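You operate a simulated robot arm through the tools that you are given. There is no shell and no other tool. Be economical: measure what you need, move in short steps, check, and stop when the job is done.

Carry out the task below with a simulated robot arm. There is one attempt and no reset: what you move stays moved.

## Task
On the top of the beige table, make the grey bearing and the pink pad change places.

The check looks at the end state, three seconds after you hand in, the way a careful person would. Anything else that was tipped, shoved, dropped, spilled or broken makes it a failure.

## Robot
A 6-joint arm with a two-finger parallel gripper on a trunk, on a base that drives. Base frame: it is fixed to the floor where the robot stands at the start and does not move with it; the origin is under the middle of the robot, x ahead of it, y to its left, z up. Readings come in m, degrees, newtons and seconds.
With the tool pointing down near the work surface it reaches from about 0.32 to 0.7 m from the robot's upright axis, wherever it stands. Its first joint turns from -166.0 to 166.0 degrees. Payload 4.1 kg.
Tool frame: the origin (TCP) lies between the finger pads and is the grasp point; the fingertips stand 0.023 m ahead of it; z points along the fingers, y is the line along which they close. Largest opening 0.094 m; finger width 0.038, thickness 0.01; the body of the gripper, 0.054 by 0.096 m, starts 0.039 m behind the TCP.
Orientation is that of the tool frame in the base frame, as a unit quaternion [w, x, y, z]. With the fingers straight down and closing along the base's y, the tool's x points along the base's -x, its y along +y and its z along -z.

## Interface
- The arm moves only by the tool apply_moves. Its argument "commands" is a list that holds one entry, the list of rows, each a list of 6 numbers: the shift along the base's x, y, z in m, then the turn, a rotation vector about the base's x, y, z in degrees. In form: [[[tx, ty, tz, ax, ay, az], ...]]. A call has 1 to 8 rows; each row shifts and turns the commanded pose from where the row before left it. "jaw" is the closure in counts, from 0 (fully open) to 255 (shut), set as the call begins (left out, the last holds). Each row takes 0.2 s and may step no farther than 0.05 m and 8.6 degrees from the row before; otherwise, or with a gripper value out of range, the whole call is refused. A pose out of reach is approached as far as the arm can. The call stops where the force on the tool passes 40 N (or 10 N more than at its start, if that is more) or the arm is blocked; 0.2 s more then pass. Each finger travels about 0.045 m/s and halts on what it meets, pressing with about 25 N; the grip force reading is that of the motor and also rises with nothing between the fingers. The clock runs only during rows and for 0.2 s after the last one: add rows that do not move to give the fingers time. It gives the time, the measured TCP pose, the force on the tool (base axes), the opening and the grip force at its end, in the units of the frame above (readings bear some noise).
- Cameras (640 x 400 px; columns grow to the right, rows downward): "scene" is now at [0.0145, 0.1325, 1.411]; the picture's right is [-0.38, -0.92, 0.00], its down [-0.64, 0.27, -0.72] and it looks along [0.66, -0.28, -0.70] (base axes); focal length 249 px, centre (320, 200). "wrist" rides on the gripper at [0.087, 0.016, -0.075] in the tool frame; the picture's right is [-0.18, 0.98, 0.00], its down [-0.58, -0.11, -0.81] and it looks along [-0.79, -0.15, 0.59] (tool axes); focal length 243 px, centre (320, 200).
- grab_frame(camera): a new picture of that camera. The clock stands still meanwhile.
- lift_body(by): slides the trunk up (or, below 0, down) by that many m; the arm and the scene camera ride with it, the base frame stays. It gives what a move gives, with no picture.
- steer(legs): drives the robot by 1 to 6 legs, each [ahead, turn to the left] in m and degrees, along the robot's own axes; the way and the turn of a leg run together, so that a leg with both is an arc; at most 1.5 m and 180 degrees a leg. The arm and the cameras ride along, it lands a little off, and it stops where it bumps. It gives what a move gives.
- aim_head(pan, tilt): turns the head with the scene camera to pan (to the left, within 155 degrees either way) and tilt (down, from -29 to 69), counted from straight ahead of the robot. It gives what a move gives.
- locate(camera, pixels): there is no depth. For up to 12 entries [column, row, z] of the newest picture of that camera ("zoom" is the newest enlarged one), the place [x, y] in the base frame at which the ray of that pixel passes the height z, good to about 0.003 m. The clock stands still meanwhile.
- enlarge(camera, box): a new picture of the part [left, top, right, bottom] of that camera's present view, enlarged. The clock stands still meanwhile.
- hand_in(): hands the job in; it is judged then, once.

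Keep the steps short. Do not move on a guess: measure, check each grasp and each placing, and mend mistakes. In all there are 110 turns and 90 pictures (those below and enlarged ones count). Leave the gripper open and the arm clear of the work at the hand-in unless told otherwise, and finish with a single line.

The tools are called after ">>>" as a command line: name --argument value ..., lists and objects as JSON in quotes. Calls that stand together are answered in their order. apply_moves: Moves the arm, as the interface text tells. Its arguments: {"type":"object","properties":{"commands":{"type":"array","items":{"type":"array","items":{"type":"array","items":{"type":"number"}}}},"jaw":{"type":"number"}},"required":["commands"]} The other tools are called the same way: lift_body (by) slides the trunk up or down; steer (legs) drives the base; aim_head (pan, tilt) turns the head that bears the scene camera; grab_frame (camera) takes a picture; locate (camera, pixels) gives the place at which the rays of pixels pass given heights; enlarge (camera, box) takes an enlarged picture of a part of a camera's view; hand_in () hands the job in.

At the start:

```text
time: 0.0
ee_pos: [0.4562, -0.0149, 1.07]
orientation: [0.0, 0.0, 1.0, 0.0]
wrist_force: [0.5, 0.2, 0.1]
grip_width: 0.094
finger_force: 0.2
trunk travel left (down, up): [-0.375, 0.215]
robot x, y, heading: [0.0, -0.0037, 0.0]
head pan, tilt: [-22.5, 44.1]
```

scene: 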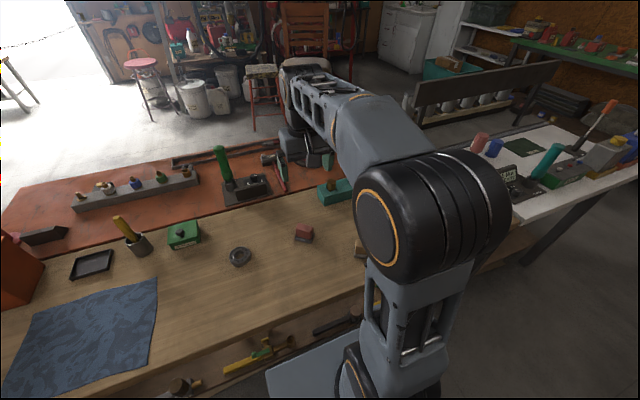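
wrist: 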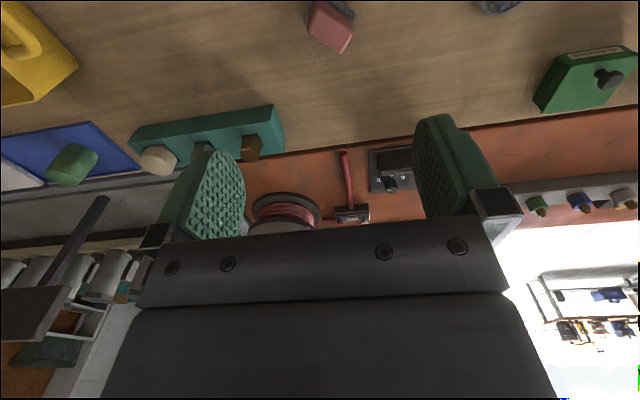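

I see a grey ring at about (240,256) and a pink block at about (304,233) on the beige top. I'll enlarge both.

>>> enlarge --camera "scene" --box '[160, 180, 380, 318]'

>>> aim_head --pan 0 --tilt 55

>>> grab_frame --camera "scene"

```text
2.90 times, centred on (270, 249) of scene
```

zoom: 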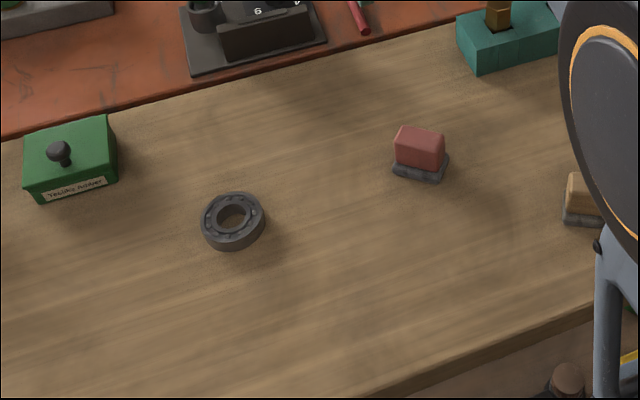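

```text
time: 0.9
ee_pos: [0.4566, -0.0154, 1.0692]
orientation: [0.0, 0.002, 1.0, 0.0]
wrist_force: [-0.4, 0.4, -0.7]
grip_width: 0.0941
finger_force: 0.1
trunk travel left (down, up): [-0.375, 0.215]
robot x, y, heading: [-0.0032, -0.0, 0.2]
head pan, tilt: [0.0, 55.0]
```

```text
86 pictures are left
```

scene: 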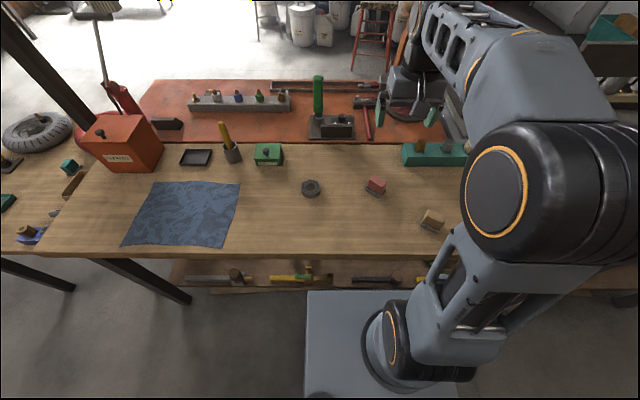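

The bearing is at about (311,188) and the pink pad at about (376,186). I'll zoom in and measure them.

>>> enlarge --camera "scene" --box '[280, 160, 408, 240]'

```text
5.00 times, centred on (344, 200) of scene
```

zoom: 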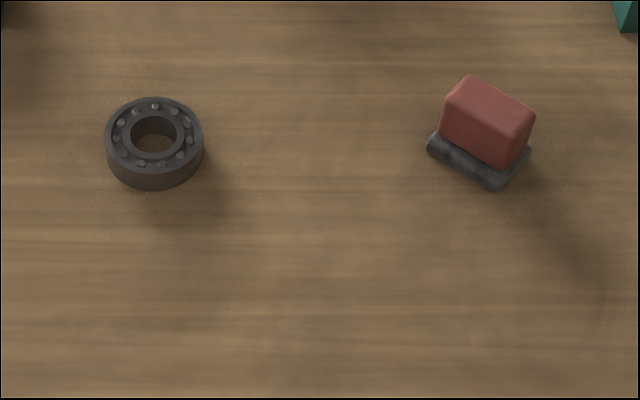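

Measuring the bearing's rim, its base edge and the pad's corners.

>>> locate --camera "zoom" --pixels '[[104, 140, 0.8], [204, 140, 0.8], [154, 97, 0.8], [154, 174, 0.8], [154, 190, 0.78], [428, 148, 0.785], [498, 190, 0.78], [530, 152, 0.785], [470, 76, 0.815], [534, 115, 0.815], [443, 98, 0.815], [505, 148, 0.815]]'

>>> grab_frame --camera "wrist"

```text
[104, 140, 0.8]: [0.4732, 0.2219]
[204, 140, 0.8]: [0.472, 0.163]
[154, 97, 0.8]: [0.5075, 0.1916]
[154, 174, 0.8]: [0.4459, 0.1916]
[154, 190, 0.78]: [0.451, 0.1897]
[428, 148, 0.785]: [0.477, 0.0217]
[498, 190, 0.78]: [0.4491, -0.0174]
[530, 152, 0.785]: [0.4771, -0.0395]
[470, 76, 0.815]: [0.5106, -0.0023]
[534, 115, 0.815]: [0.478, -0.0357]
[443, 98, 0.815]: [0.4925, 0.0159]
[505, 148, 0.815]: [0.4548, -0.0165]
```

```text
84 pictures are left
```

wrist: 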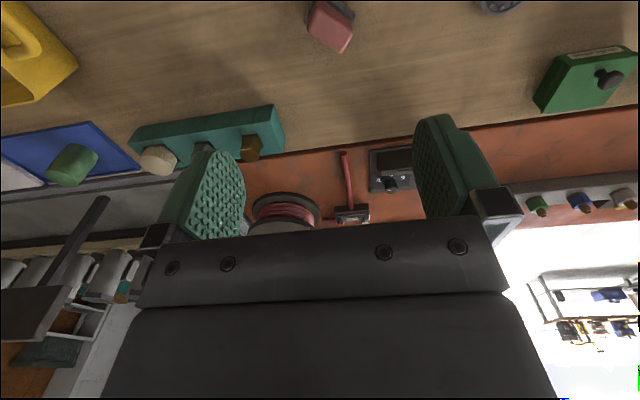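

The bearing is about 0.06 m wide, centred near (0.476, 0.192). The pad is near (0.479, -0.009), turned roughly 45–55°. I'll lower the gripper to z=0.95, set back a little, for a close wrist view of the pad.

>>> apply_moves --commands '[[[-0.012, 0.002, -0.04, 0, 0, 0], [-0.012, 0.002, -0.04, 0, 0, 0], [-0.012, 0.002, -0.04, 0, 0, 0], [0, 0, 0, 0, 0, 0]]]' --jaw 0

>>> grab_frame --camera "wrist"

```text
time: 1.9
ee_pos: [0.4191, -0.0079, 0.951]
orientation: [0.0, 0.001, 1.0, 0.0]
wrist_force: [0.3, 0.0, 0.7]
grip_width: 0.0943
finger_force: 0.1
trunk travel left (down, up): [-0.375, 0.215]
robot x, y, heading: [0.0017, -0.0013, 0.1]
head pan, tilt: [0.0, 55.0]
```

```text
83 pictures are left
```

wrist: 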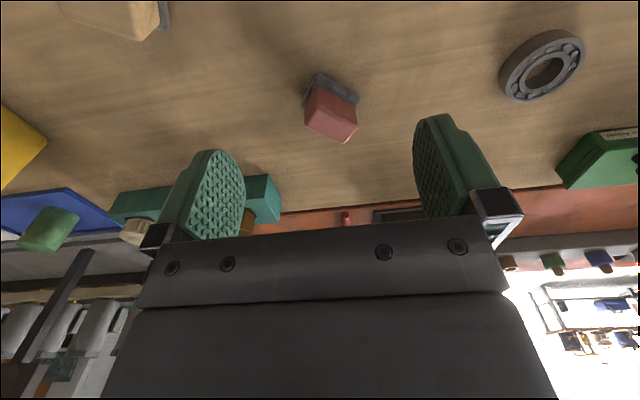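

>>> enlarge --camera "wrist" --box '[266, 60, 394, 140]'

>>> locate --camera "wrist" --pixels '[[499, 75, 0.8], [587, 48, 0.8], [545, 67, 0.8], [520, 100, 0.78], [318, 73, 0.78], [359, 96, 0.782], [303, 103, 0.782]]'

```text
5.00 times, centred on (330, 100) of wrist
```

zoom: 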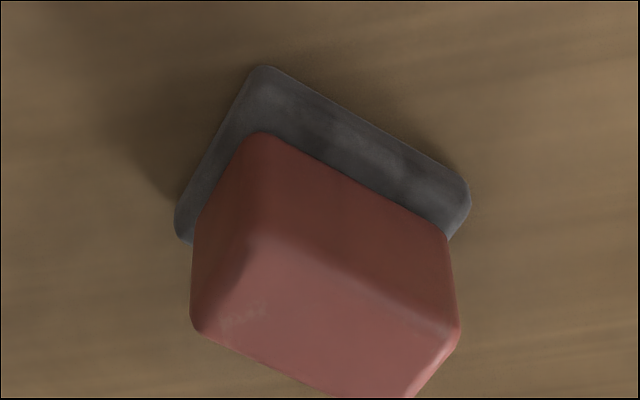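

```text
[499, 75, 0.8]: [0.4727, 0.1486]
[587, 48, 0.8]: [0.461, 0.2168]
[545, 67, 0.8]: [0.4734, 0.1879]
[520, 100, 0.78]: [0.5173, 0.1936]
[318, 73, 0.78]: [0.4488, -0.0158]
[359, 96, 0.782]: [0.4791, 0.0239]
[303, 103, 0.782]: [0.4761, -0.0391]
```

The pad's base corners from the two cameras agree. Its centre is about (0.4775, -0.008) and its long axis is near 52°. I'll turn the tool 51.5° so the jaw closes across the short side and move over the pad.

>>> apply_moves --commands '[[[0.00973, 0, 0, 0, 0, 8.58], [0.00973, 0, 0, 0, 0, 8.58], [0.00973, 0, 0, 0, 0, 8.58], [0.00973, 0, 0, 0, 0, 8.58], [0.00973, 0, 0, 0, 0, 8.58], [0.00973, 0, 0, 0, 0, 8.58], [0, 0, -0.03, 0, 0, 0], [0, 0, -0.03, 0, 0, 0]]]'

>>> grab_frame --camera "wrist"

>>> grab_frame --camera "scene"

```text
time: 3.7
ee_pos: [0.4783, -0.0113, 0.8893]
orientation: [0.0, -0.434, 0.901, 0.0]
wrist_force: [0.1, -0.4, -0.1]
grip_width: 0.0941
finger_force: 0.1
trunk travel left (down, up): [-0.375, 0.215]
robot x, y, heading: [-0.0029, -0.0015, 0.0]
head pan, tilt: [0.0, 55.0]
```

```text
81 pictures are left
```

wrist: 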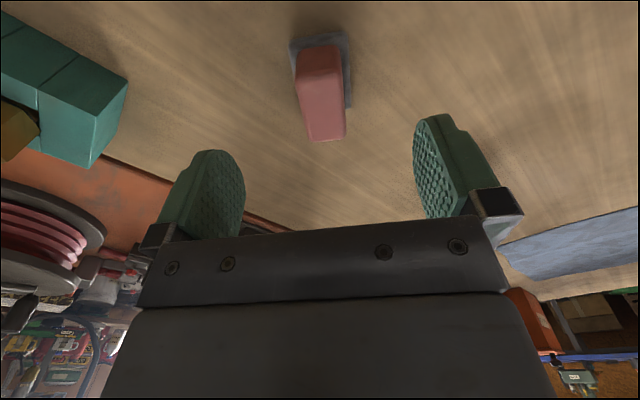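

```text
80 pictures are left
```

scene: 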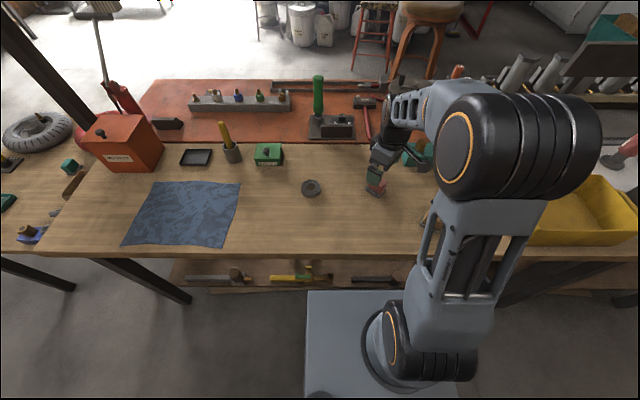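

The pad lies between the fingers. I'll check alignment using the base's corners in the wrist view.

>>> enlarge --camera "wrist" --box '[256, 20, 400, 110]'

```text
4.44 times, centred on (328, 65) of wrist
```

zoom: 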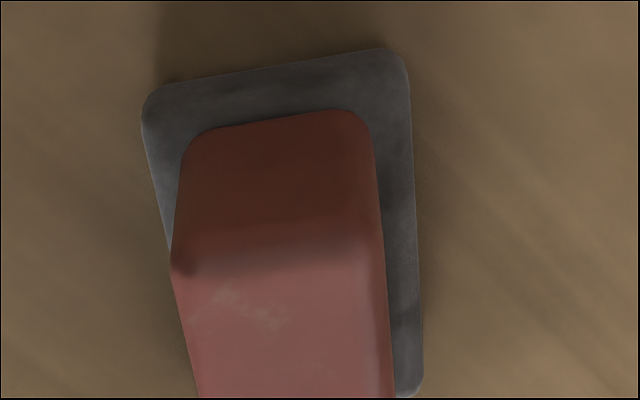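

>>> locate --camera "zoom" --pixels '[[142, 105, 0.783], [409, 80, 0.783], [424, 370, 0.783], [170, 82, 0.78], [385, 48, 0.78], [172, 262, 0.815], [384, 256, 0.815], [393, 390, 0.815], [195, 390, 0.815]]'

```text
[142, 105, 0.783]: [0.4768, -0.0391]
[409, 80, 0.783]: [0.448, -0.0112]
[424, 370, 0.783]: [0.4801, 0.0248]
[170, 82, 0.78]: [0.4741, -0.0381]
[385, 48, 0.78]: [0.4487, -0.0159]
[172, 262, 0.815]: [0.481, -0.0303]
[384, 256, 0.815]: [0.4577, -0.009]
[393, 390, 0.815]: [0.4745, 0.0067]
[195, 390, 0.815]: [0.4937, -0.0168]
```

The pad's long axis measures about 49°, so I'll turn back 2.5°. Then I'll lower to TCP z≈0.818, with the fingertips beside the pink body and above its grey foot.

>>> apply_moves --commands '[[[0, 0.001, -0.02, 0, 0, -2.5], [0, 0.001, -0.02, 0, 0, 0], [0, 0, -0.016, 0, 0, 0], [0, 0, -0.015, 0, 0, 0], [0, 0, 0, 0, 0, 0]]]'

>>> grab_frame --camera "wrist"

>>> enlarge --camera "scene" --box '[312, 150, 440, 230]'

```text
time: 4.9
ee_pos: [0.477, -0.0068, 0.8174]
orientation: [0.0, -0.414, 0.91, -0.001]
wrist_force: [-0.5, -0.5, 0.8]
grip_width: 0.0938
finger_force: 0.0
trunk travel left (down, up): [-0.375, 0.215]
robot x, y, heading: [0.0014, -0.0034, 0.0]
head pan, tilt: [0.0, 55.0]
```

```text
78 pictures are left
```

wrist: 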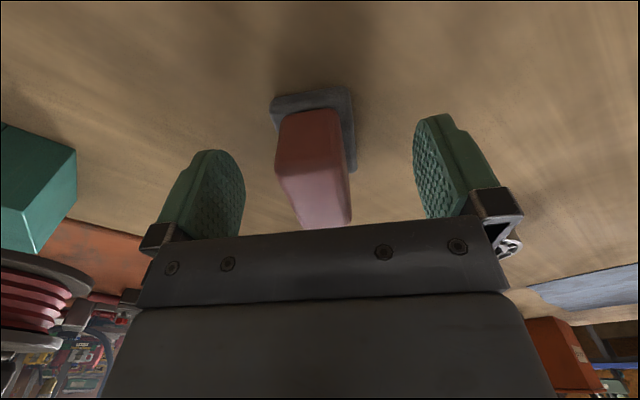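

```text
5.00 times, centred on (376, 190) of scene
```

zoom: 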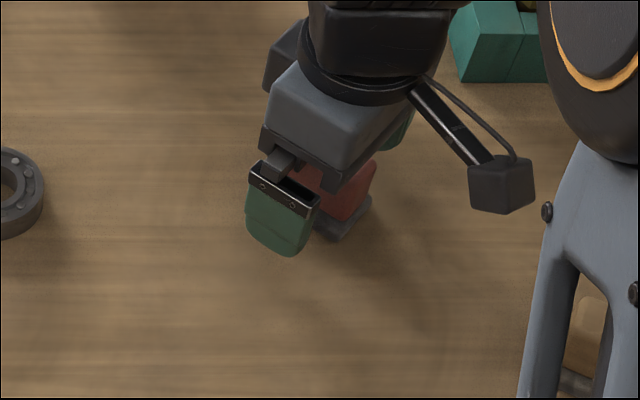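

The pad sits centred between the fingers. Closing the jaw.

>>> apply_moves --commands '[[[0, 0, 0, 0, 0, 0], [0, 0, 0, 0, 0, 0], [0, 0, 0, 0, 0, 0], [0, 0, 0, 0, 0, 0], [0, 0, 0, 0, 0, 0], [0, 0, 0, 0, 0, 0]]]' --jaw 255

>>> grab_frame --camera "wrist"

```text
time: 6.3
ee_pos: [0.4788, -0.0087, 0.8187]
orientation: [-0.001, -0.414, 0.91, 0.0]
wrist_force: [0.3, -0.9, 0.9]
grip_width: 0.0273
finger_force: 25.2
trunk travel left (down, up): [-0.375, 0.215]
robot x, y, heading: [0.0009, -0.0017, 0.3]
head pan, tilt: [0.0, 55.0]
```

```text
76 pictures are left
```

wrist: 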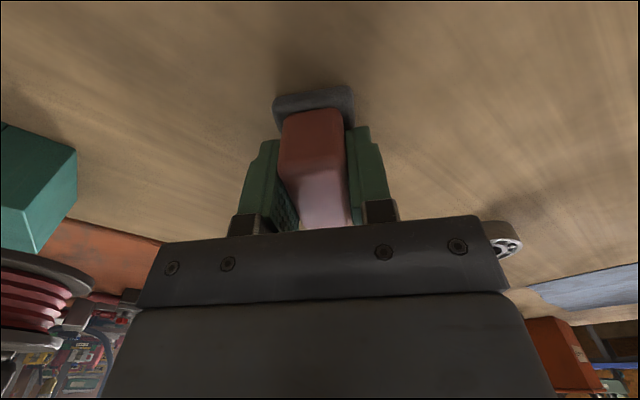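

Held at 27 mm on the pink body. Lifting a little to check that the foot comes along.

>>> apply_moves --commands '[[[0, 0, 0.02, 0, 0, 0], [0, 0, 0.03, 0, 0, 0], [0, 0, 0.03, 0, 0, 0], [0, 0, 0, 0, 0, 0]]]'

>>> grab_frame --camera "wrist"

>>> enlarge --camera "scene" --box '[280, 140, 440, 240]'

```text
time: 7.3
ee_pos: [0.4791, -0.0058, 0.8987]
orientation: [0.0, -0.414, 0.91, 0.0]
wrist_force: [-0.2, -0.9, -0.2]
grip_width: 0.0
finger_force: 25.0
trunk travel left (down, up): [-0.375, 0.215]
robot x, y, heading: [0.0016, 0.0022, -0.2]
head pan, tilt: [0.0, 55.0]
```

```text
75 pictures are left
```

wrist: 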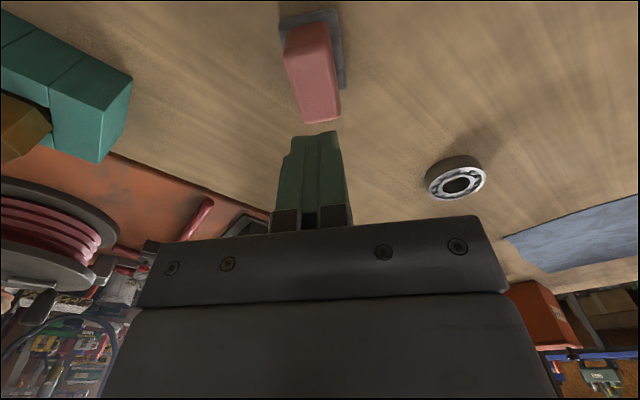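

```text
4.00 times, centred on (360, 190) of scene
```

zoom: 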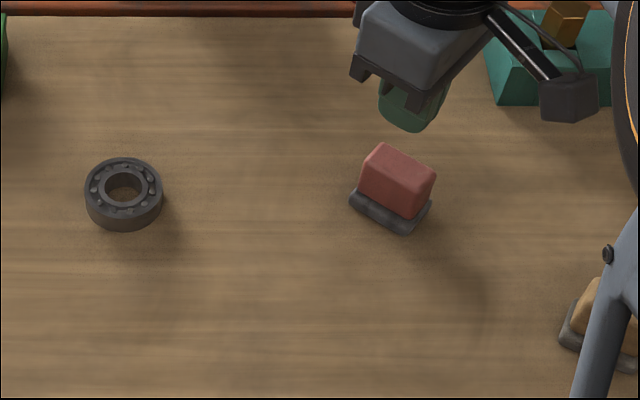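

The fingers slipped off: the opening reads 0 and the pad still stands on the table. I'll open the jaw, remeasure the pad and grip lower, on the foot.

>>> apply_moves --commands '[[[0, 0, 0, 0, 0, 0], [0, 0, 0, 0, 0, 0], [0, 0, 0, 0, 0, 0], [0, 0, 0, 0, 0, 0], [0, 0, 0, 0, 0, 0], [0, 0, 0, 0, 0, 0]]]' --jaw 0

>>> enlarge --camera "wrist" --box '[240, 0, 400, 100]'

```text
time: 8.7
ee_pos: [0.4796, -0.0056, 0.8986]
orientation: [0.0, -0.414, 0.91, 0.0]
wrist_force: [0.4, -0.5, -1.4]
grip_width: 0.0942
finger_force: 0.1
trunk travel left (down, up): [-0.375, 0.215]
robot x, y, heading: [0.0015, -0.0039, -0.1]
head pan, tilt: [0.0, 55.0]
```

```text
4.00 times, centred on (320, 50) of wrist
```

zoom: 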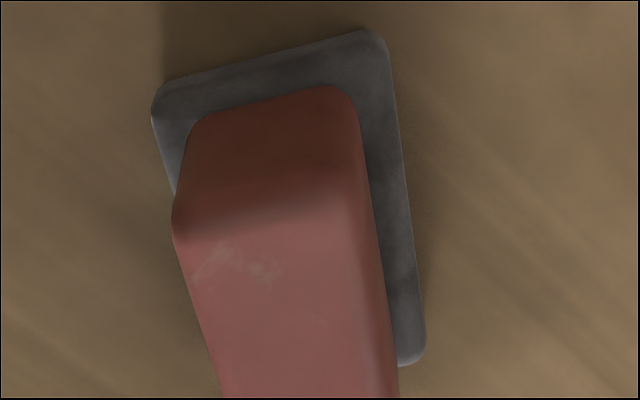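

>>> locate --camera "zoom" --pixels '[[175, 80, 0.78], [360, 30, 0.78], [387, 60, 0.782], [427, 340, 0.782], [152, 115, 0.782]]'

```text
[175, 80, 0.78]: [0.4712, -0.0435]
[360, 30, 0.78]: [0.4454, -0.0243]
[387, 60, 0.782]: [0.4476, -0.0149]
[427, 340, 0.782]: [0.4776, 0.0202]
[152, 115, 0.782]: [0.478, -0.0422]
```

I'll check this from the scene camera with the same box as before.

>>> enlarge --camera "scene" --box '[280, 160, 408, 240]'

>>> locate --camera "zoom" --pixels '[[428, 148, 0.785], [498, 190, 0.78], [530, 152, 0.785]]'

```text
5.00 times, centred on (344, 200) of scene
```

zoom: 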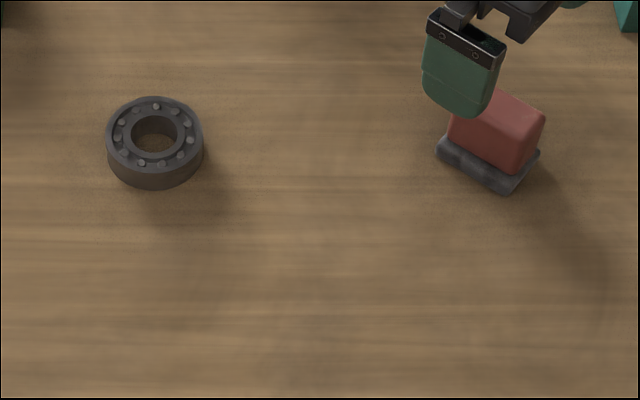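

```text
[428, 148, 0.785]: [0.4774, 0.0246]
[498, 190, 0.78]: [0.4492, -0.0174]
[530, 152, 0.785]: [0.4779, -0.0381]
```

The slip moved the pad about 5 mm toward -y, so its centre is now near (0.476, -0.0135). The bearing's target stays the original (0.478, -0.008). I'll recentre and lower until the fingertips are just above the table.

>>> apply_moves --commands '[[[-0.0025, -0.006, -0.02, 0, 0, 1.5], [0, 0, -0.03, 0, 0, 0], [0, 0, -0.025, 0, 0, 0], [0, 0, -0.01, 0, 0, 0], [0, 0, -0.006, 0, 0, 0], [0, 0, 0, 0, 0, 0]]]'

>>> grab_frame --camera "wrist"

```text
time: 10.1
ee_pos: [0.4761, -0.0126, 0.8081]
orientation: [0.0, -0.426, 0.905, 0.0]
wrist_force: [1.1, -1.1, -0.6]
grip_width: 0.094
finger_force: 0.1
trunk travel left (down, up): [-0.375, 0.215]
robot x, y, heading: [0.0001, -0.0014, 0.1]
head pan, tilt: [0.0, 55.0]
```

```text
71 pictures are left
```

wrist: 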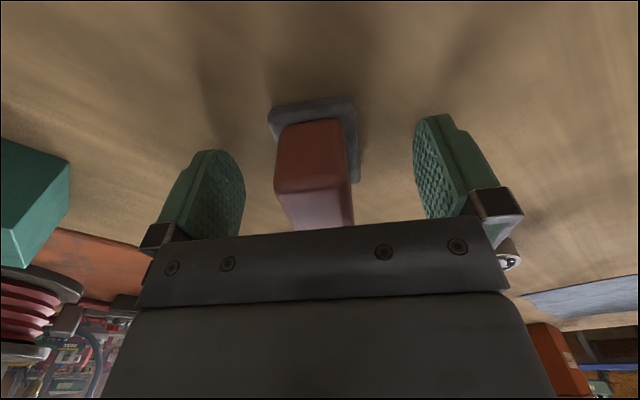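

I'll go 2 mm lower and close on the foot.

>>> apply_moves --commands '[[[0, 0, -0.002, 0, 0, 0], [0, 0, 0, 0, 0, 0]]]'

>>> apply_moves --commands '[[[0, 0, 0, 0, 0, 0], [0, 0, 0, 0, 0, 0], [0, 0, 0, 0, 0, 0], [0, 0, 0, 0, 0, 0], [0, 0, 0, 0, 0, 0], [0, 0, 0, 0, 0, 0]]]' --jaw 255

>>> grab_frame --camera "wrist"

```text
time: 10.7
ee_pos: [0.4771, -0.0122, 0.8058]
orientation: [0.0, -0.425, 0.905, -0.001]
wrist_force: [-0.1, -0.1, 0.2]
grip_width: 0.0939
finger_force: 0.1
trunk travel left (down, up): [-0.375, 0.215]
robot x, y, heading: [0.0044, -0.0067, 0.0]
head pan, tilt: [0.0, 55.0]
```

```text
time: 12.1
ee_pos: [0.4767, -0.0119, 0.8053]
orientation: [0.0, -0.426, 0.905, 0.0]
wrist_force: [0.2, 0.5, 0.7]
grip_width: 0.039
finger_force: 24.8
trunk travel left (down, up): [-0.375, 0.215]
robot x, y, heading: [0.0006, -0.0033, -0.1]
head pan, tilt: [0.0, 55.0]
```

```text
70 pictures are left
```

wrist: 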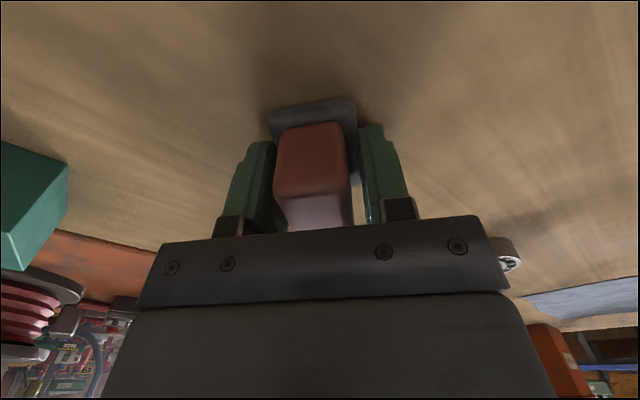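

Gripped at 39 mm, which matches the foot's width. Lifting slowly.

>>> apply_moves --commands '[[[0, 0, 0.005, 0, 0, 0], [0, 0, 0.01, 0, 0, 0], [0, 0, 0.015, 0, 0, 0], [0, 0, 0, 0, 0, 0]]]'

>>> grab_frame --camera "wrist"

>>> enlarge --camera "scene" --box '[280, 140, 440, 240]'

```text
time: 13.1
ee_pos: [0.4767, -0.0133, 0.8358]
orientation: [0.0, -0.425, 0.905, 0.0]
wrist_force: [-1.1, -0.2, 0.4]
grip_width: 0.0388
finger_force: 24.8
trunk travel left (down, up): [-0.375, 0.215]
robot x, y, heading: [0.0008, -0.0012, -0.1]
head pan, tilt: [0.0, 55.0]
```

```text
69 pictures are left
```

wrist: 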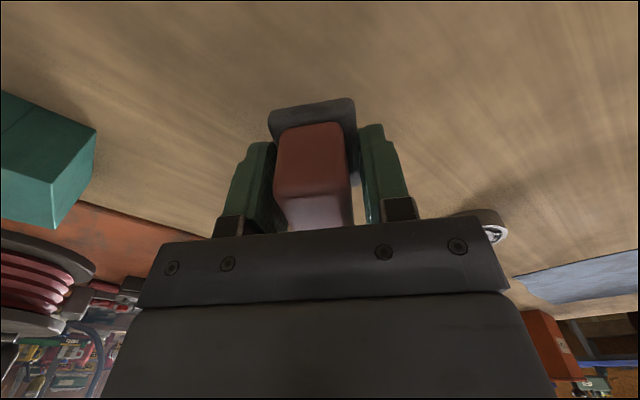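

```text
4.00 times, centred on (360, 190) of scene
```

zoom: 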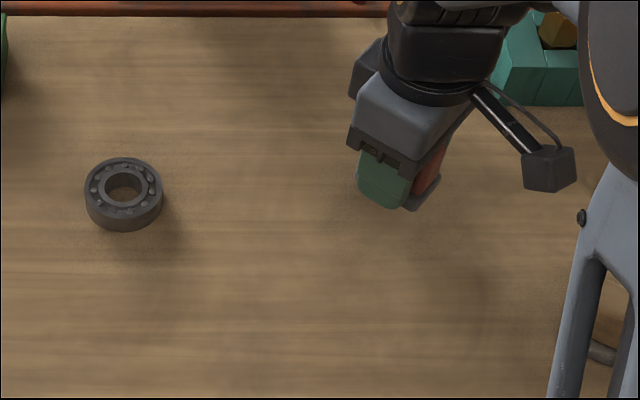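

The pad is off the table and level. I'll carry it to the temporary spot near (0.45, 0.095) and lower it again.

>>> apply_moves --commands '[[[-0.009, 0.036, 0, 0, 0, 0], [-0.009, 0.036, 0, 0, 0, 0], [-0.009, 0.036, 0, 0, 0, 0], [0, 0, 0, 0, 0, 0], [0, 0, -0.015, 0, 0, 0], [0, 0, -0.01, 0, 0, 0], [0, 0, -0.0045, 0, 0, 0], [0, 0, 0, 0, 0, 0]]]'

>>> enlarge --camera "scene" --box '[280, 140, 440, 240]'

```text
time: 14.9
ee_pos: [0.4498, 0.0947, 0.805]
orientation: [0.001, -0.425, 0.905, 0.0]
wrist_force: [-0.3, -0.6, 9.1]
grip_width: 0.0391
finger_force: 24.7
trunk travel left (down, up): [-0.375, 0.215]
robot x, y, heading: [0.003, 0.0006, -0.2]
head pan, tilt: [0.0, 55.0]
```

```text
4.00 times, centred on (360, 190) of scene
```

zoom: 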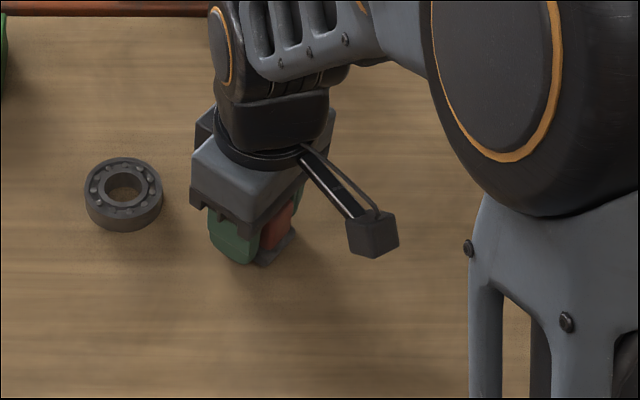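

A 9 N upward force shows the pad is on the table. Opening, then rising straight up.

>>> apply_moves --commands '[[[0, 0, 0, 0, 0, 0], [0, 0, 0, 0, 0, 0], [0, 0, 0, 0, 0, 0], [0, 0, 0, 0, 0, 0], [0, 0, 0, 0, 0, 0], [0, 0, 0.03, 0, 0, 0], [0, 0, 0.04, 0, 0, 0], [0, 0, 0.03, 0, 0, 0]]]' --jaw 0

>>> grab_frame --camera "wrist"

>>> enlarge --camera "scene" --box '[280, 140, 440, 240]'

```text
time: 16.7
ee_pos: [0.4501, 0.0955, 0.9051]
orientation: [-0.001, -0.425, 0.905, 0.0]
wrist_force: [0.2, -0.1, 0.4]
grip_width: 0.094
finger_force: 0.2
trunk travel left (down, up): [-0.375, 0.215]
robot x, y, heading: [-0.0006, -0.0043, -0.2]
head pan, tilt: [0.0, 55.0]
```

```text
66 pictures are left
```

wrist: 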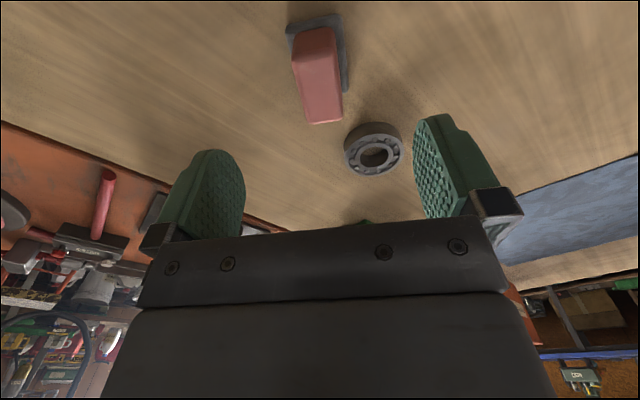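

```text
4.00 times, centred on (360, 190) of scene
```

zoom: 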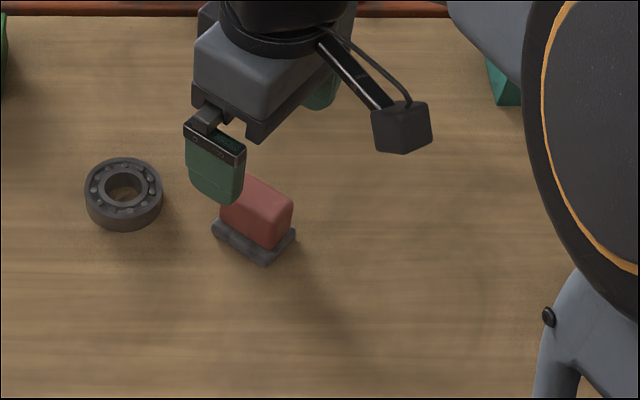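

The pad stands upright. Moving above the bearing at z≈0.905 and looking.

>>> apply_moves --commands '[[[0.008, 0.0315, 0, 0, 0, 0], [0.008, 0.0315, 0, 0, 0, 0], [0.009, 0.0315, 0, 0, 0, 0], [0, 0, 0, 0, 0, 0], [0, 0, 0, 0, 0, 0]]]'

>>> enlarge --camera "wrist" --box '[240, 0, 400, 100]'

```text
time: 17.9
ee_pos: [0.4737, 0.191, 0.9048]
orientation: [-0.001, -0.425, 0.905, 0.0]
wrist_force: [-0.1, 0.1, 0.1]
grip_width: 0.0939
finger_force: 0.1
trunk travel left (down, up): [-0.375, 0.215]
robot x, y, heading: [-0.0, -0.0019, 0.1]
head pan, tilt: [0.0, 55.0]
```

```text
4.00 times, centred on (320, 50) of wrist
```

zoom: 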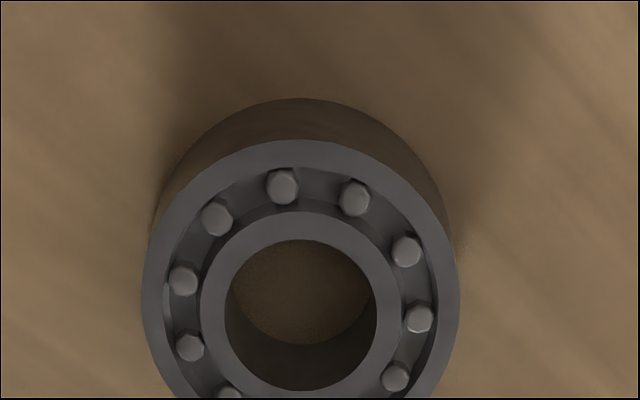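

>>> locate --camera "zoom" --pixels '[[302, 314, 0.797], [302, 314, 0.8], [142, 300, 0.797], [460, 310, 0.797], [300, 140, 0.797], [295, 97, 0.78]]'

>>> grab_frame --camera "wrist"

```text
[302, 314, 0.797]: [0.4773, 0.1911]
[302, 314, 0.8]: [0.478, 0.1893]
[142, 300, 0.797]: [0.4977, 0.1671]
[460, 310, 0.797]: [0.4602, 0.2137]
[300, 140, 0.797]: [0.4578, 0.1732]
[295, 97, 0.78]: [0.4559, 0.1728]
```

```text
63 pictures are left
```

wrist: 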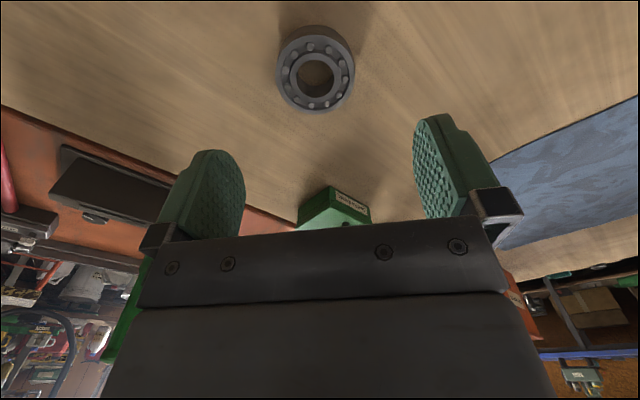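

The bearing's centre is near (0.477, 0.191) and its top near 0.798. Shifting 2 mm and lowering to z≈0.806 around it.

>>> apply_moves --commands '[[[0.002, 0.001, -0.02, 0, 0, 0], [0, 0, -0.03, 0, 0, 0], [0, 0, -0.025, 0, 0, 0], [0, 0, -0.014, 0, 0, 0], [0, 0, -0.01, 0, 0, 0], [0, 0, 0, 0, 0, 0]]]'

>>> grab_frame --camera "wrist"

```text
time: 19.3
ee_pos: [0.476, 0.1921, 0.8077]
orientation: [0.0, -0.426, 0.905, 0.0]
wrist_force: [0.0, -0.1, -0.2]
grip_width: 0.0939
finger_force: 0.1
trunk travel left (down, up): [-0.375, 0.215]
robot x, y, heading: [-0.0014, -0.0023, 0.1]
head pan, tilt: [0.0, 55.0]
```

```text
62 pictures are left
```

wrist: 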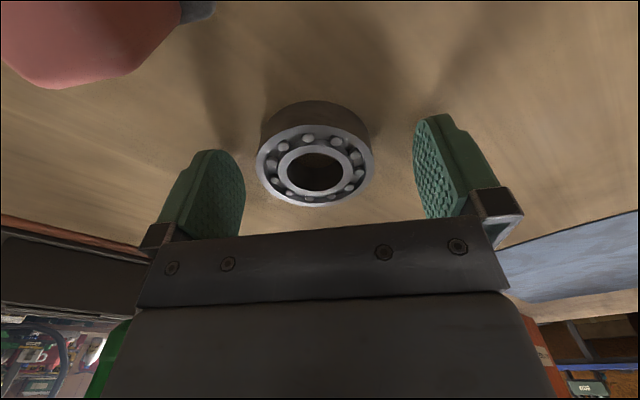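

The bearing is centred between the fingers. I'll go 1.5 mm lower and close.

>>> apply_moves --commands '[[[0, 0, -0.0015, 0, 0, 0], [0, 0, 0, 0, 0, 0]]]'

>>> apply_moves --commands '[[[0, 0, 0, 0, 0, 0], [0, 0, 0, 0, 0, 0], [0, 0, 0, 0, 0, 0], [0, 0, 0, 0, 0, 0], [0, 0, 0, 0, 0, 0]]]' --jaw 255

>>> apply_moves --commands '[[[0, 0, 0.005, 0, 0, 0], [0, 0, 0.01, 0, 0, 0], [0, 0, 0.015, 0, 0, 0], [0, 0, 0, 0, 0, 0]]]'

>>> grab_frame --camera "wrist"

>>> enlarge --camera "scene" --box '[240, 140, 400, 240]'

```text
time: 19.9
ee_pos: [0.4759, 0.1913, 0.8051]
orientation: [0.0, -0.426, 0.905, 0.0]
wrist_force: [-0.5, 0.2, -0.7]
grip_width: 0.0938
finger_force: 0.1
trunk travel left (down, up): [-0.375, 0.215]
robot x, y, heading: [-0.0011, -0.0052, 0.0]
head pan, tilt: [0.0, 55.0]
```

```text
time: 21.1
ee_pos: [0.4752, 0.1914, 0.8067]
orientation: [0.001, -0.426, 0.905, 0.001]
wrist_force: [1.6, -0.6, 0.0]
grip_width: 0.0578
finger_force: 25.0
trunk travel left (down, up): [-0.375, 0.215]
robot x, y, heading: [0.0016, -0.0009, 0.2]
head pan, tilt: [0.0, 55.0]
```

```text
time: 22.1
ee_pos: [0.4753, 0.1895, 0.836]
orientation: [0.0, -0.426, 0.905, 0.0]
wrist_force: [0.8, -0.5, -1.2]
grip_width: 0.0578
finger_force: 25.5
trunk travel left (down, up): [-0.375, 0.215]
robot x, y, heading: [-0.0022, -0.0041, 0.0]
head pan, tilt: [0.0, 55.0]
```

```text
61 pictures are left
```

wrist: 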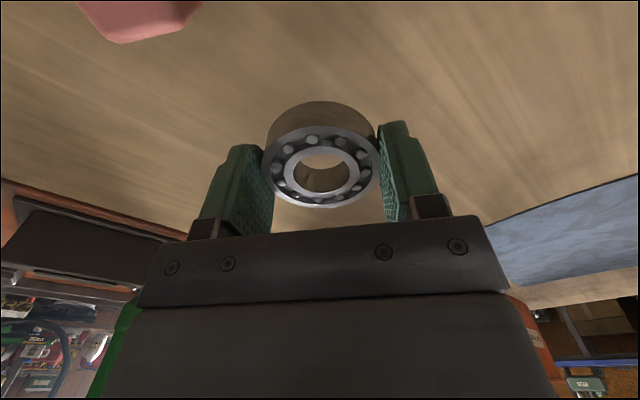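

```text
4.00 times, centred on (320, 190) of scene
```

zoom: 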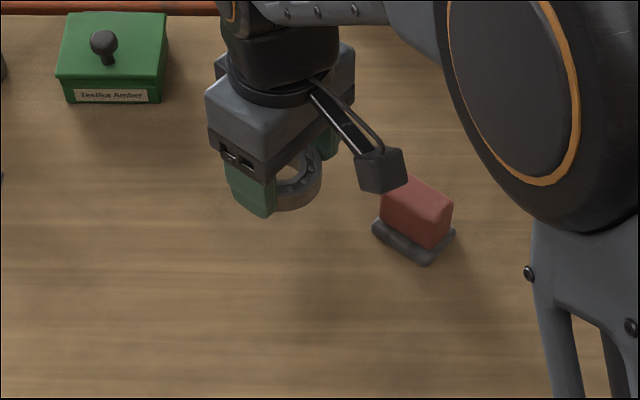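

The bearing is held at 58 mm. I'll raise it 6 cm to pass over the pad and carry it to the pad's original centre at (0.478, -0.008).

>>> apply_moves --commands '[[[0, 0, 0.03, 0, 0, 0], [0, 0, 0.03, 0, 0, 0], [0, -0.0343, 0, 0, 0, 0], [0.0004, -0.041, 0, 0, 0, 0], [0.0004, -0.041, 0, 0, 0, 0], [0.0004, -0.041, 0, 0, 0, 0], [0.0004, -0.041, 0, 0, 0, 0], [0, 0, 0, 0, 0, 0]]]'

>>> enlarge --camera "scene" --box '[280, 140, 440, 240]'

```text
time: 23.9
ee_pos: [0.4765, -0.0074, 0.8969]
orientation: [-0.001, -0.425, 0.905, 0.0]
wrist_force: [-0.3, 1.4, -1.7]
grip_width: 0.0577
finger_force: 25.1
trunk travel left (down, up): [-0.375, 0.215]
robot x, y, heading: [0.0001, -0.0016, -0.2]
head pan, tilt: [0.0, 55.0]
```

```text
4.00 times, centred on (360, 190) of scene
```

zoom: 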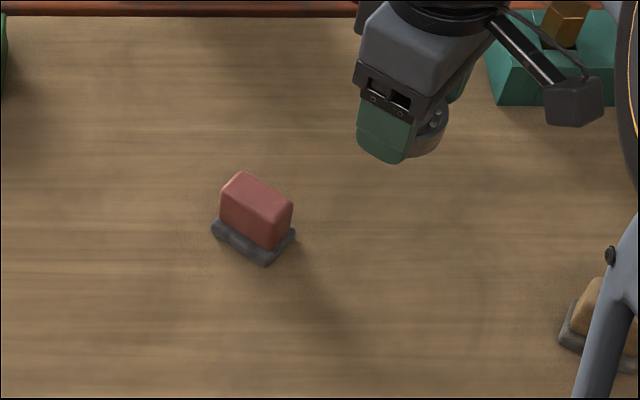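

Over the target. Lowering the 9 cm it was raised, with slower final steps.

>>> apply_moves --commands '[[[0, 0, -0.03, 0, 0, 0], [0, 0, -0.03, 0, 0, 0], [0, 0, -0.015, 0, 0, 0], [0, 0, -0.01, 0, 0, 0], [0, 0, -0.004, 0, 0, 0], [0, 0, -0.0005, 0, 0, 0], [0, 0, 0, 0, 0, 0]]]'

>>> grab_frame --camera "wrist"

```text
time: 25.5
ee_pos: [0.4777, -0.0092, 0.8059]
orientation: [0.001, -0.426, 0.905, 0.0]
wrist_force: [0.1, -0.3, 2.2]
grip_width: 0.0577
finger_force: 25.1
trunk travel left (down, up): [-0.375, 0.215]
robot x, y, heading: [0.001, -0.0001, 0.2]
head pan, tilt: [0.0, 55.0]
```

```text
58 pictures are left
```

wrist: 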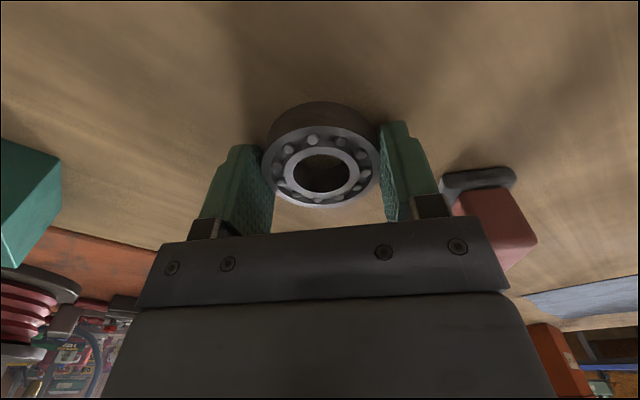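

The bearing is at the table, with a light 2 N contact. Opening and rising.

>>> apply_moves --commands '[[[0, 0, 0, 0, 0, 0], [0, 0, 0, 0, 0, 0], [0, 0, 0, 0, 0, 0], [0, 0, 0, 0, 0, 0], [0, 0, 0.03, 0, 0, 0], [0, 0, 0.03, 0, 0, 0], [0, 0, 0.04, 0, 0, 0]]]' --jaw 0

>>> enlarge --camera "wrist" --box '[240, 0, 400, 100]'

>>> locate --camera "zoom" --pixels '[[302, 314, 0.798]]'

```text
time: 27.1
ee_pos: [0.4781, -0.0071, 0.906]
orientation: [0.0, -0.426, 0.905, 0.0]
wrist_force: [0.3, 1.1, -0.2]
grip_width: 0.0939
finger_force: 0.0
trunk travel left (down, up): [-0.375, 0.215]
robot x, y, heading: [-0.0009, -0.0018, -0.0]
head pan, tilt: [0.0, 55.0]
```

```text
4.00 times, centred on (320, 50) of wrist
```

zoom: 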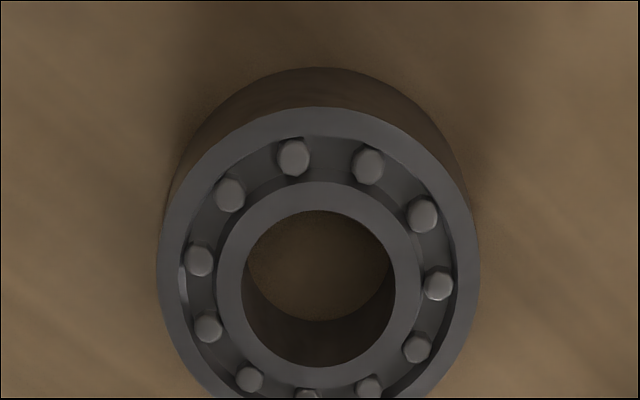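

```text
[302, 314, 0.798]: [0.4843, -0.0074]
```

The bearing is placed; its hole centre is now at about zoom (318,288). I'll check that point and move back above the pad, at the same pose where I released it.

>>> locate --camera "zoom" --pixels '[[318, 288, 0.798]]'

>>> apply_moves --commands '[[[-0.0095, 0.0343, 0, 0, 0, 0], [-0.0095, 0.0343, 0, 0, 0, 0], [-0.0095, 0.0343, 0, 0, 0, 0], [0, 0, 0, 0, 0, 0], [0, 0, 0, 0, 0, 0]]]'

>>> grab_frame --camera "wrist"

>>> enlarge --camera "scene" --box '[280, 140, 440, 240]'

```text
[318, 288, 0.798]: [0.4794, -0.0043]
```

```text
time: 28.3
ee_pos: [0.4488, 0.095, 0.9054]
orientation: [0.0, -0.426, 0.905, -0.001]
wrist_force: [0.6, 0.4, -0.3]
grip_width: 0.094
finger_force: 0.0
trunk travel left (down, up): [-0.375, 0.215]
robot x, y, heading: [0.0027, -0.0021, -0.3]
head pan, tilt: [0.0, 55.0]
```

```text
56 pictures are left
```

wrist: 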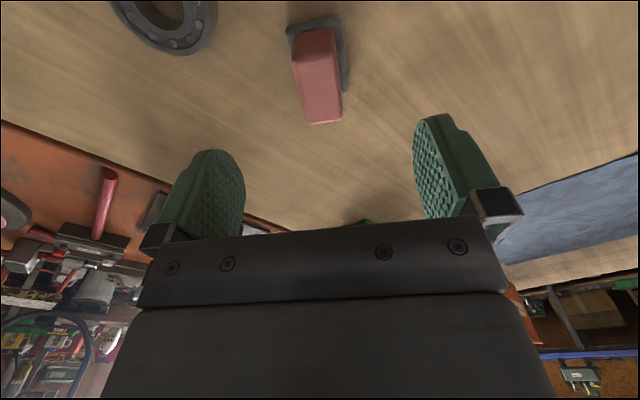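

```text
4.00 times, centred on (360, 190) of scene
```

zoom: 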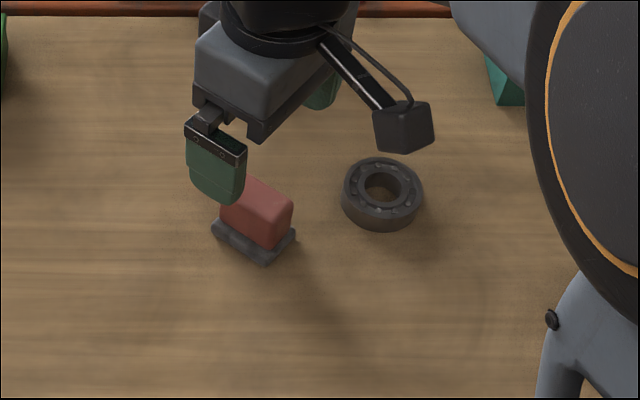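

The bearing sits in the pad's old place. The wrist view of the pad matches the one at release, so I'll lower over it and close low on the foot.

>>> apply_moves --commands '[[[0, 0, -0.03, 0, 0, 0], [0, 0, -0.03, 0, 0, 0], [0, 0, -0.02, 0, 0, 0], [0, 0, -0.012, 0, 0, 0], [0, 0, -0.007, 0, 0, 0], [0, 0, 0, 0, 0, 0]]]'

>>> apply_moves --commands '[[[0, 0, 0, 0, 0, 0], [0, 0, 0, 0, 0, 0], [0, 0, 0, 0, 0, 0], [0, 0, 0, 0, 0, 0], [0, 0, 0, 0, 0, 0], [0, 0, 0, 0, 0, 0]]]' --jaw 255

>>> grab_frame --camera "wrist"

```text
time: 29.7
ee_pos: [0.4472, 0.0947, 0.807]
orientation: [-0.001, -0.426, 0.905, 0.0]
wrist_force: [0.2, -0.2, -0.8]
grip_width: 0.0941
finger_force: 0.1
trunk travel left (down, up): [-0.375, 0.215]
robot x, y, heading: [0.0025, -0.0012, -0.1]
head pan, tilt: [0.0, 55.0]
```

```text
time: 31.1
ee_pos: [0.4485, 0.0956, 0.8066]
orientation: [0.0, -0.426, 0.905, 0.0]
wrist_force: [0.1, -0.8, 1.0]
grip_width: 0.0388
finger_force: 25.2
trunk travel left (down, up): [-0.375, 0.215]
robot x, y, heading: [-0.001, -0.0056, 0.1]
head pan, tilt: [0.0, 55.0]
```

```text
54 pictures are left
```

wrist: 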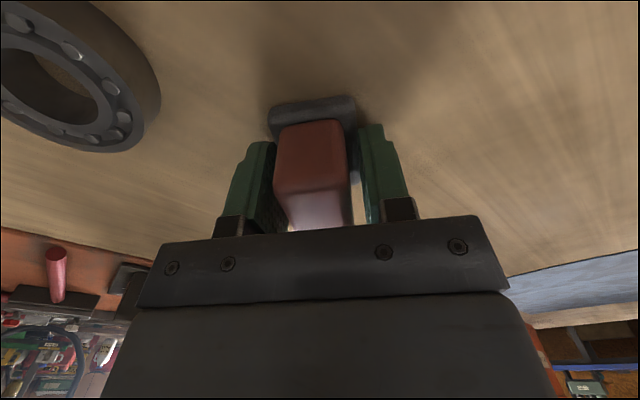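

Gripped at 39 mm again. Lifting, then carrying it to the bearing's old spot at (0.4765, 0.191).

>>> apply_moves --commands '[[[0, 0, 0.005, 0, 0, 0], [0, 0, 0.01, 0, 0, 0], [0, 0, 0.015, 0, 0, 0], [0.009, 0.032, 0, 0, 0, 0], [0.009, 0.032, 0, 0, 0, 0], [0.009, 0.032, 0, 0, 0, 0], [0, 0, 0, 0, 0, 0]]]'

>>> enlarge --camera "scene" --box '[240, 140, 400, 240]'

```text
time: 32.7
ee_pos: [0.4775, 0.195, 0.8367]
orientation: [0.0, -0.426, 0.905, 0.001]
wrist_force: [0.8, 0.3, -0.7]
grip_width: 0.0391
finger_force: 24.6
trunk travel left (down, up): [-0.375, 0.215]
robot x, y, heading: [0.0012, -0.0007, 0.1]
head pan, tilt: [0.0, 55.0]
```

```text
4.00 times, centred on (320, 190) of scene
```

zoom: 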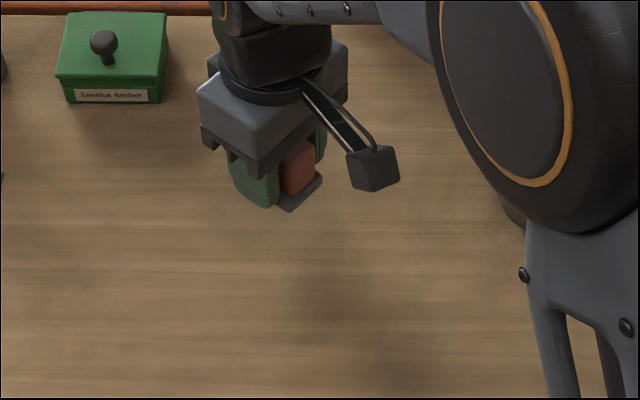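

Still held. Lowering slowly to the table.

>>> apply_moves --commands '[[[0, 0, -0.015, 0, 0, 0], [0, 0, -0.01, 0, 0, 0], [0, 0, -0.004, 0, 0, 0], [0, 0, -0.0005, 0, 0, 0], [0, 0, 0, 0, 0, 0]]]'

```text
time: 33.9
ee_pos: [0.477, 0.1916, 0.8078]
orientation: [0.0, -0.426, 0.905, 0.001]
wrist_force: [-0.7, 0.0, 0.4]
grip_width: 0.0389
finger_force: 25.1
trunk travel left (down, up): [-0.375, 0.215]
robot x, y, heading: [-0.0026, -0.0018, 0.1]
head pan, tilt: [0.0, 55.0]
```

There's no clear contact yet, so I'll go another 1 mm down.

>>> apply_moves --commands '[[[0, 0, -0.001, 0, 0, 0], [0, 0, 0, 0, 0, 0]]]'

```text
time: 34.5
ee_pos: [0.4761, 0.1914, 0.8084]
orientation: [0.0, -0.426, 0.905, 0.0]
wrist_force: [-1.5, 1.4, 7.1]
grip_width: 0.0391
finger_force: 25.2
trunk travel left (down, up): [-0.375, 0.215]
robot x, y, heading: [-0.0013, -0.0047, -0.2]
head pan, tilt: [0.0, 55.0]
```

7 N upward: it's on the table. Opening and rising clear.

>>> apply_moves --commands '[[[0, 0, 0, 0, 0, 0], [0, 0, 0, 0, 0, 0], [0, 0, 0, 0, 0, 0], [0, 0, 0, 0, 0, 0], [0, 0, 0, 0, 0, 0], [0, 0, 0.03, 0, 0, 0], [0, 0, 0.04, 0, 0, 0], [0, 0, 0.04, 0, 0, 0]]]' --jaw 0

>>> apply_moves --commands '[[[0, 0, 0.05, 0, 0, 0], [0, 0, 0.05, 0, 0, 0], [0, -0.05, 0.04, 0, 0, 0], [0, -0.05, 0, 0, 0, 0], [0, -0.05, 0, 0, 0, 0], [0, -0.05, 0, 0, 0, 0], [0, -0.05, 0, 0, 0, 0], [0, -0.05, 0, 0, 0, 0]]]'

>>> grab_frame --camera "scene"

>>> enlarge --camera "scene" --box '[280, 160, 408, 240]'

```text
time: 36.3
ee_pos: [0.4776, 0.1904, 0.916]
orientation: [-0.001, -0.425, 0.905, -0.001]
wrist_force: [0.0, 0.4, -0.3]
grip_width: 0.0939
finger_force: 0.2
trunk travel left (down, up): [-0.375, 0.215]
robot x, y, heading: [-0.003, -0.006, 0.0]
head pan, tilt: [0.0, 55.0]
```

```text
refused: row 3 steps farther than a row can; nothing moved
```

```text
52 pictures are left
```

scene: 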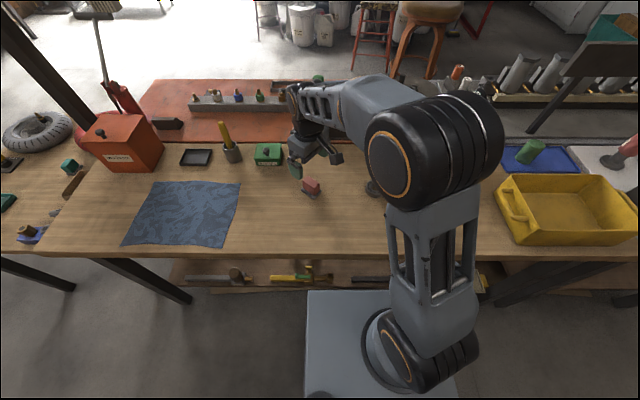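

```text
5.00 times, centred on (344, 200) of scene
```

zoom: 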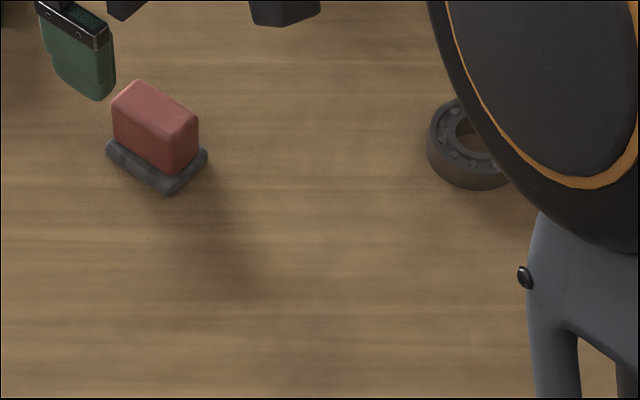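

The pad is placed. The second move was refused because one row's step was too long. I'll raise first, then move sideways, so both objects come into view.

>>> apply_moves --commands '[[[0, 0, 0.048, 0, 0, 0], [0, 0, 0.048, 0, 0, 0], [0, 0, 0.048, 0, 0, 0], [0, -0.048, 0, 0, 0, 0], [0, -0.048, 0, 0, 0, 0], [0, -0.048, 0, 0, 0, 0], [0, -0.048, 0, 0, 0, 0], [0, -0.02, 0, 0, 0, 0]]]'

>>> grab_frame --camera "scene"

>>> enlarge --camera "scene" --box '[280, 160, 408, 240]'

```text
time: 38.1
ee_pos: [0.4763, -0.0229, 1.0613]
orientation: [-0.001, -0.426, 0.905, 0.0]
wrist_force: [0.3, -0.7, -0.8]
grip_width: 0.0939
finger_force: 0.1
trunk travel left (down, up): [-0.375, 0.215]
robot x, y, heading: [-0.0012, -0.0067, 0.3]
head pan, tilt: [0.0, 55.0]
```

```text
50 pictures are left
```

scene: 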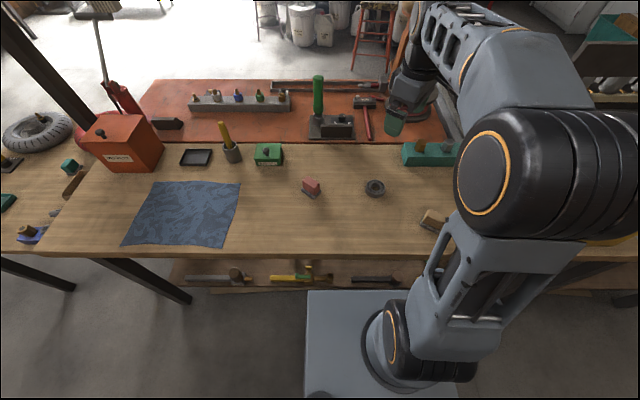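

```text
5.00 times, centred on (344, 200) of scene
```

zoom: 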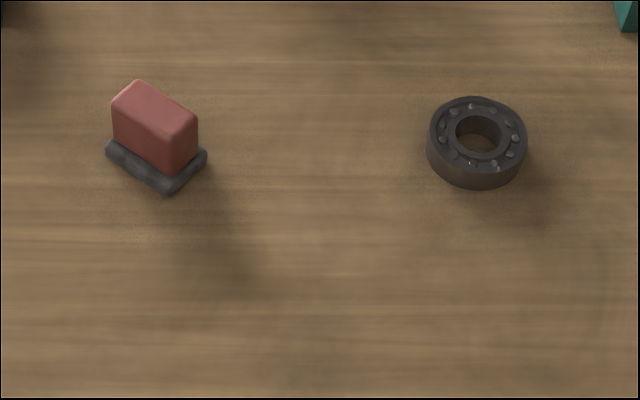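

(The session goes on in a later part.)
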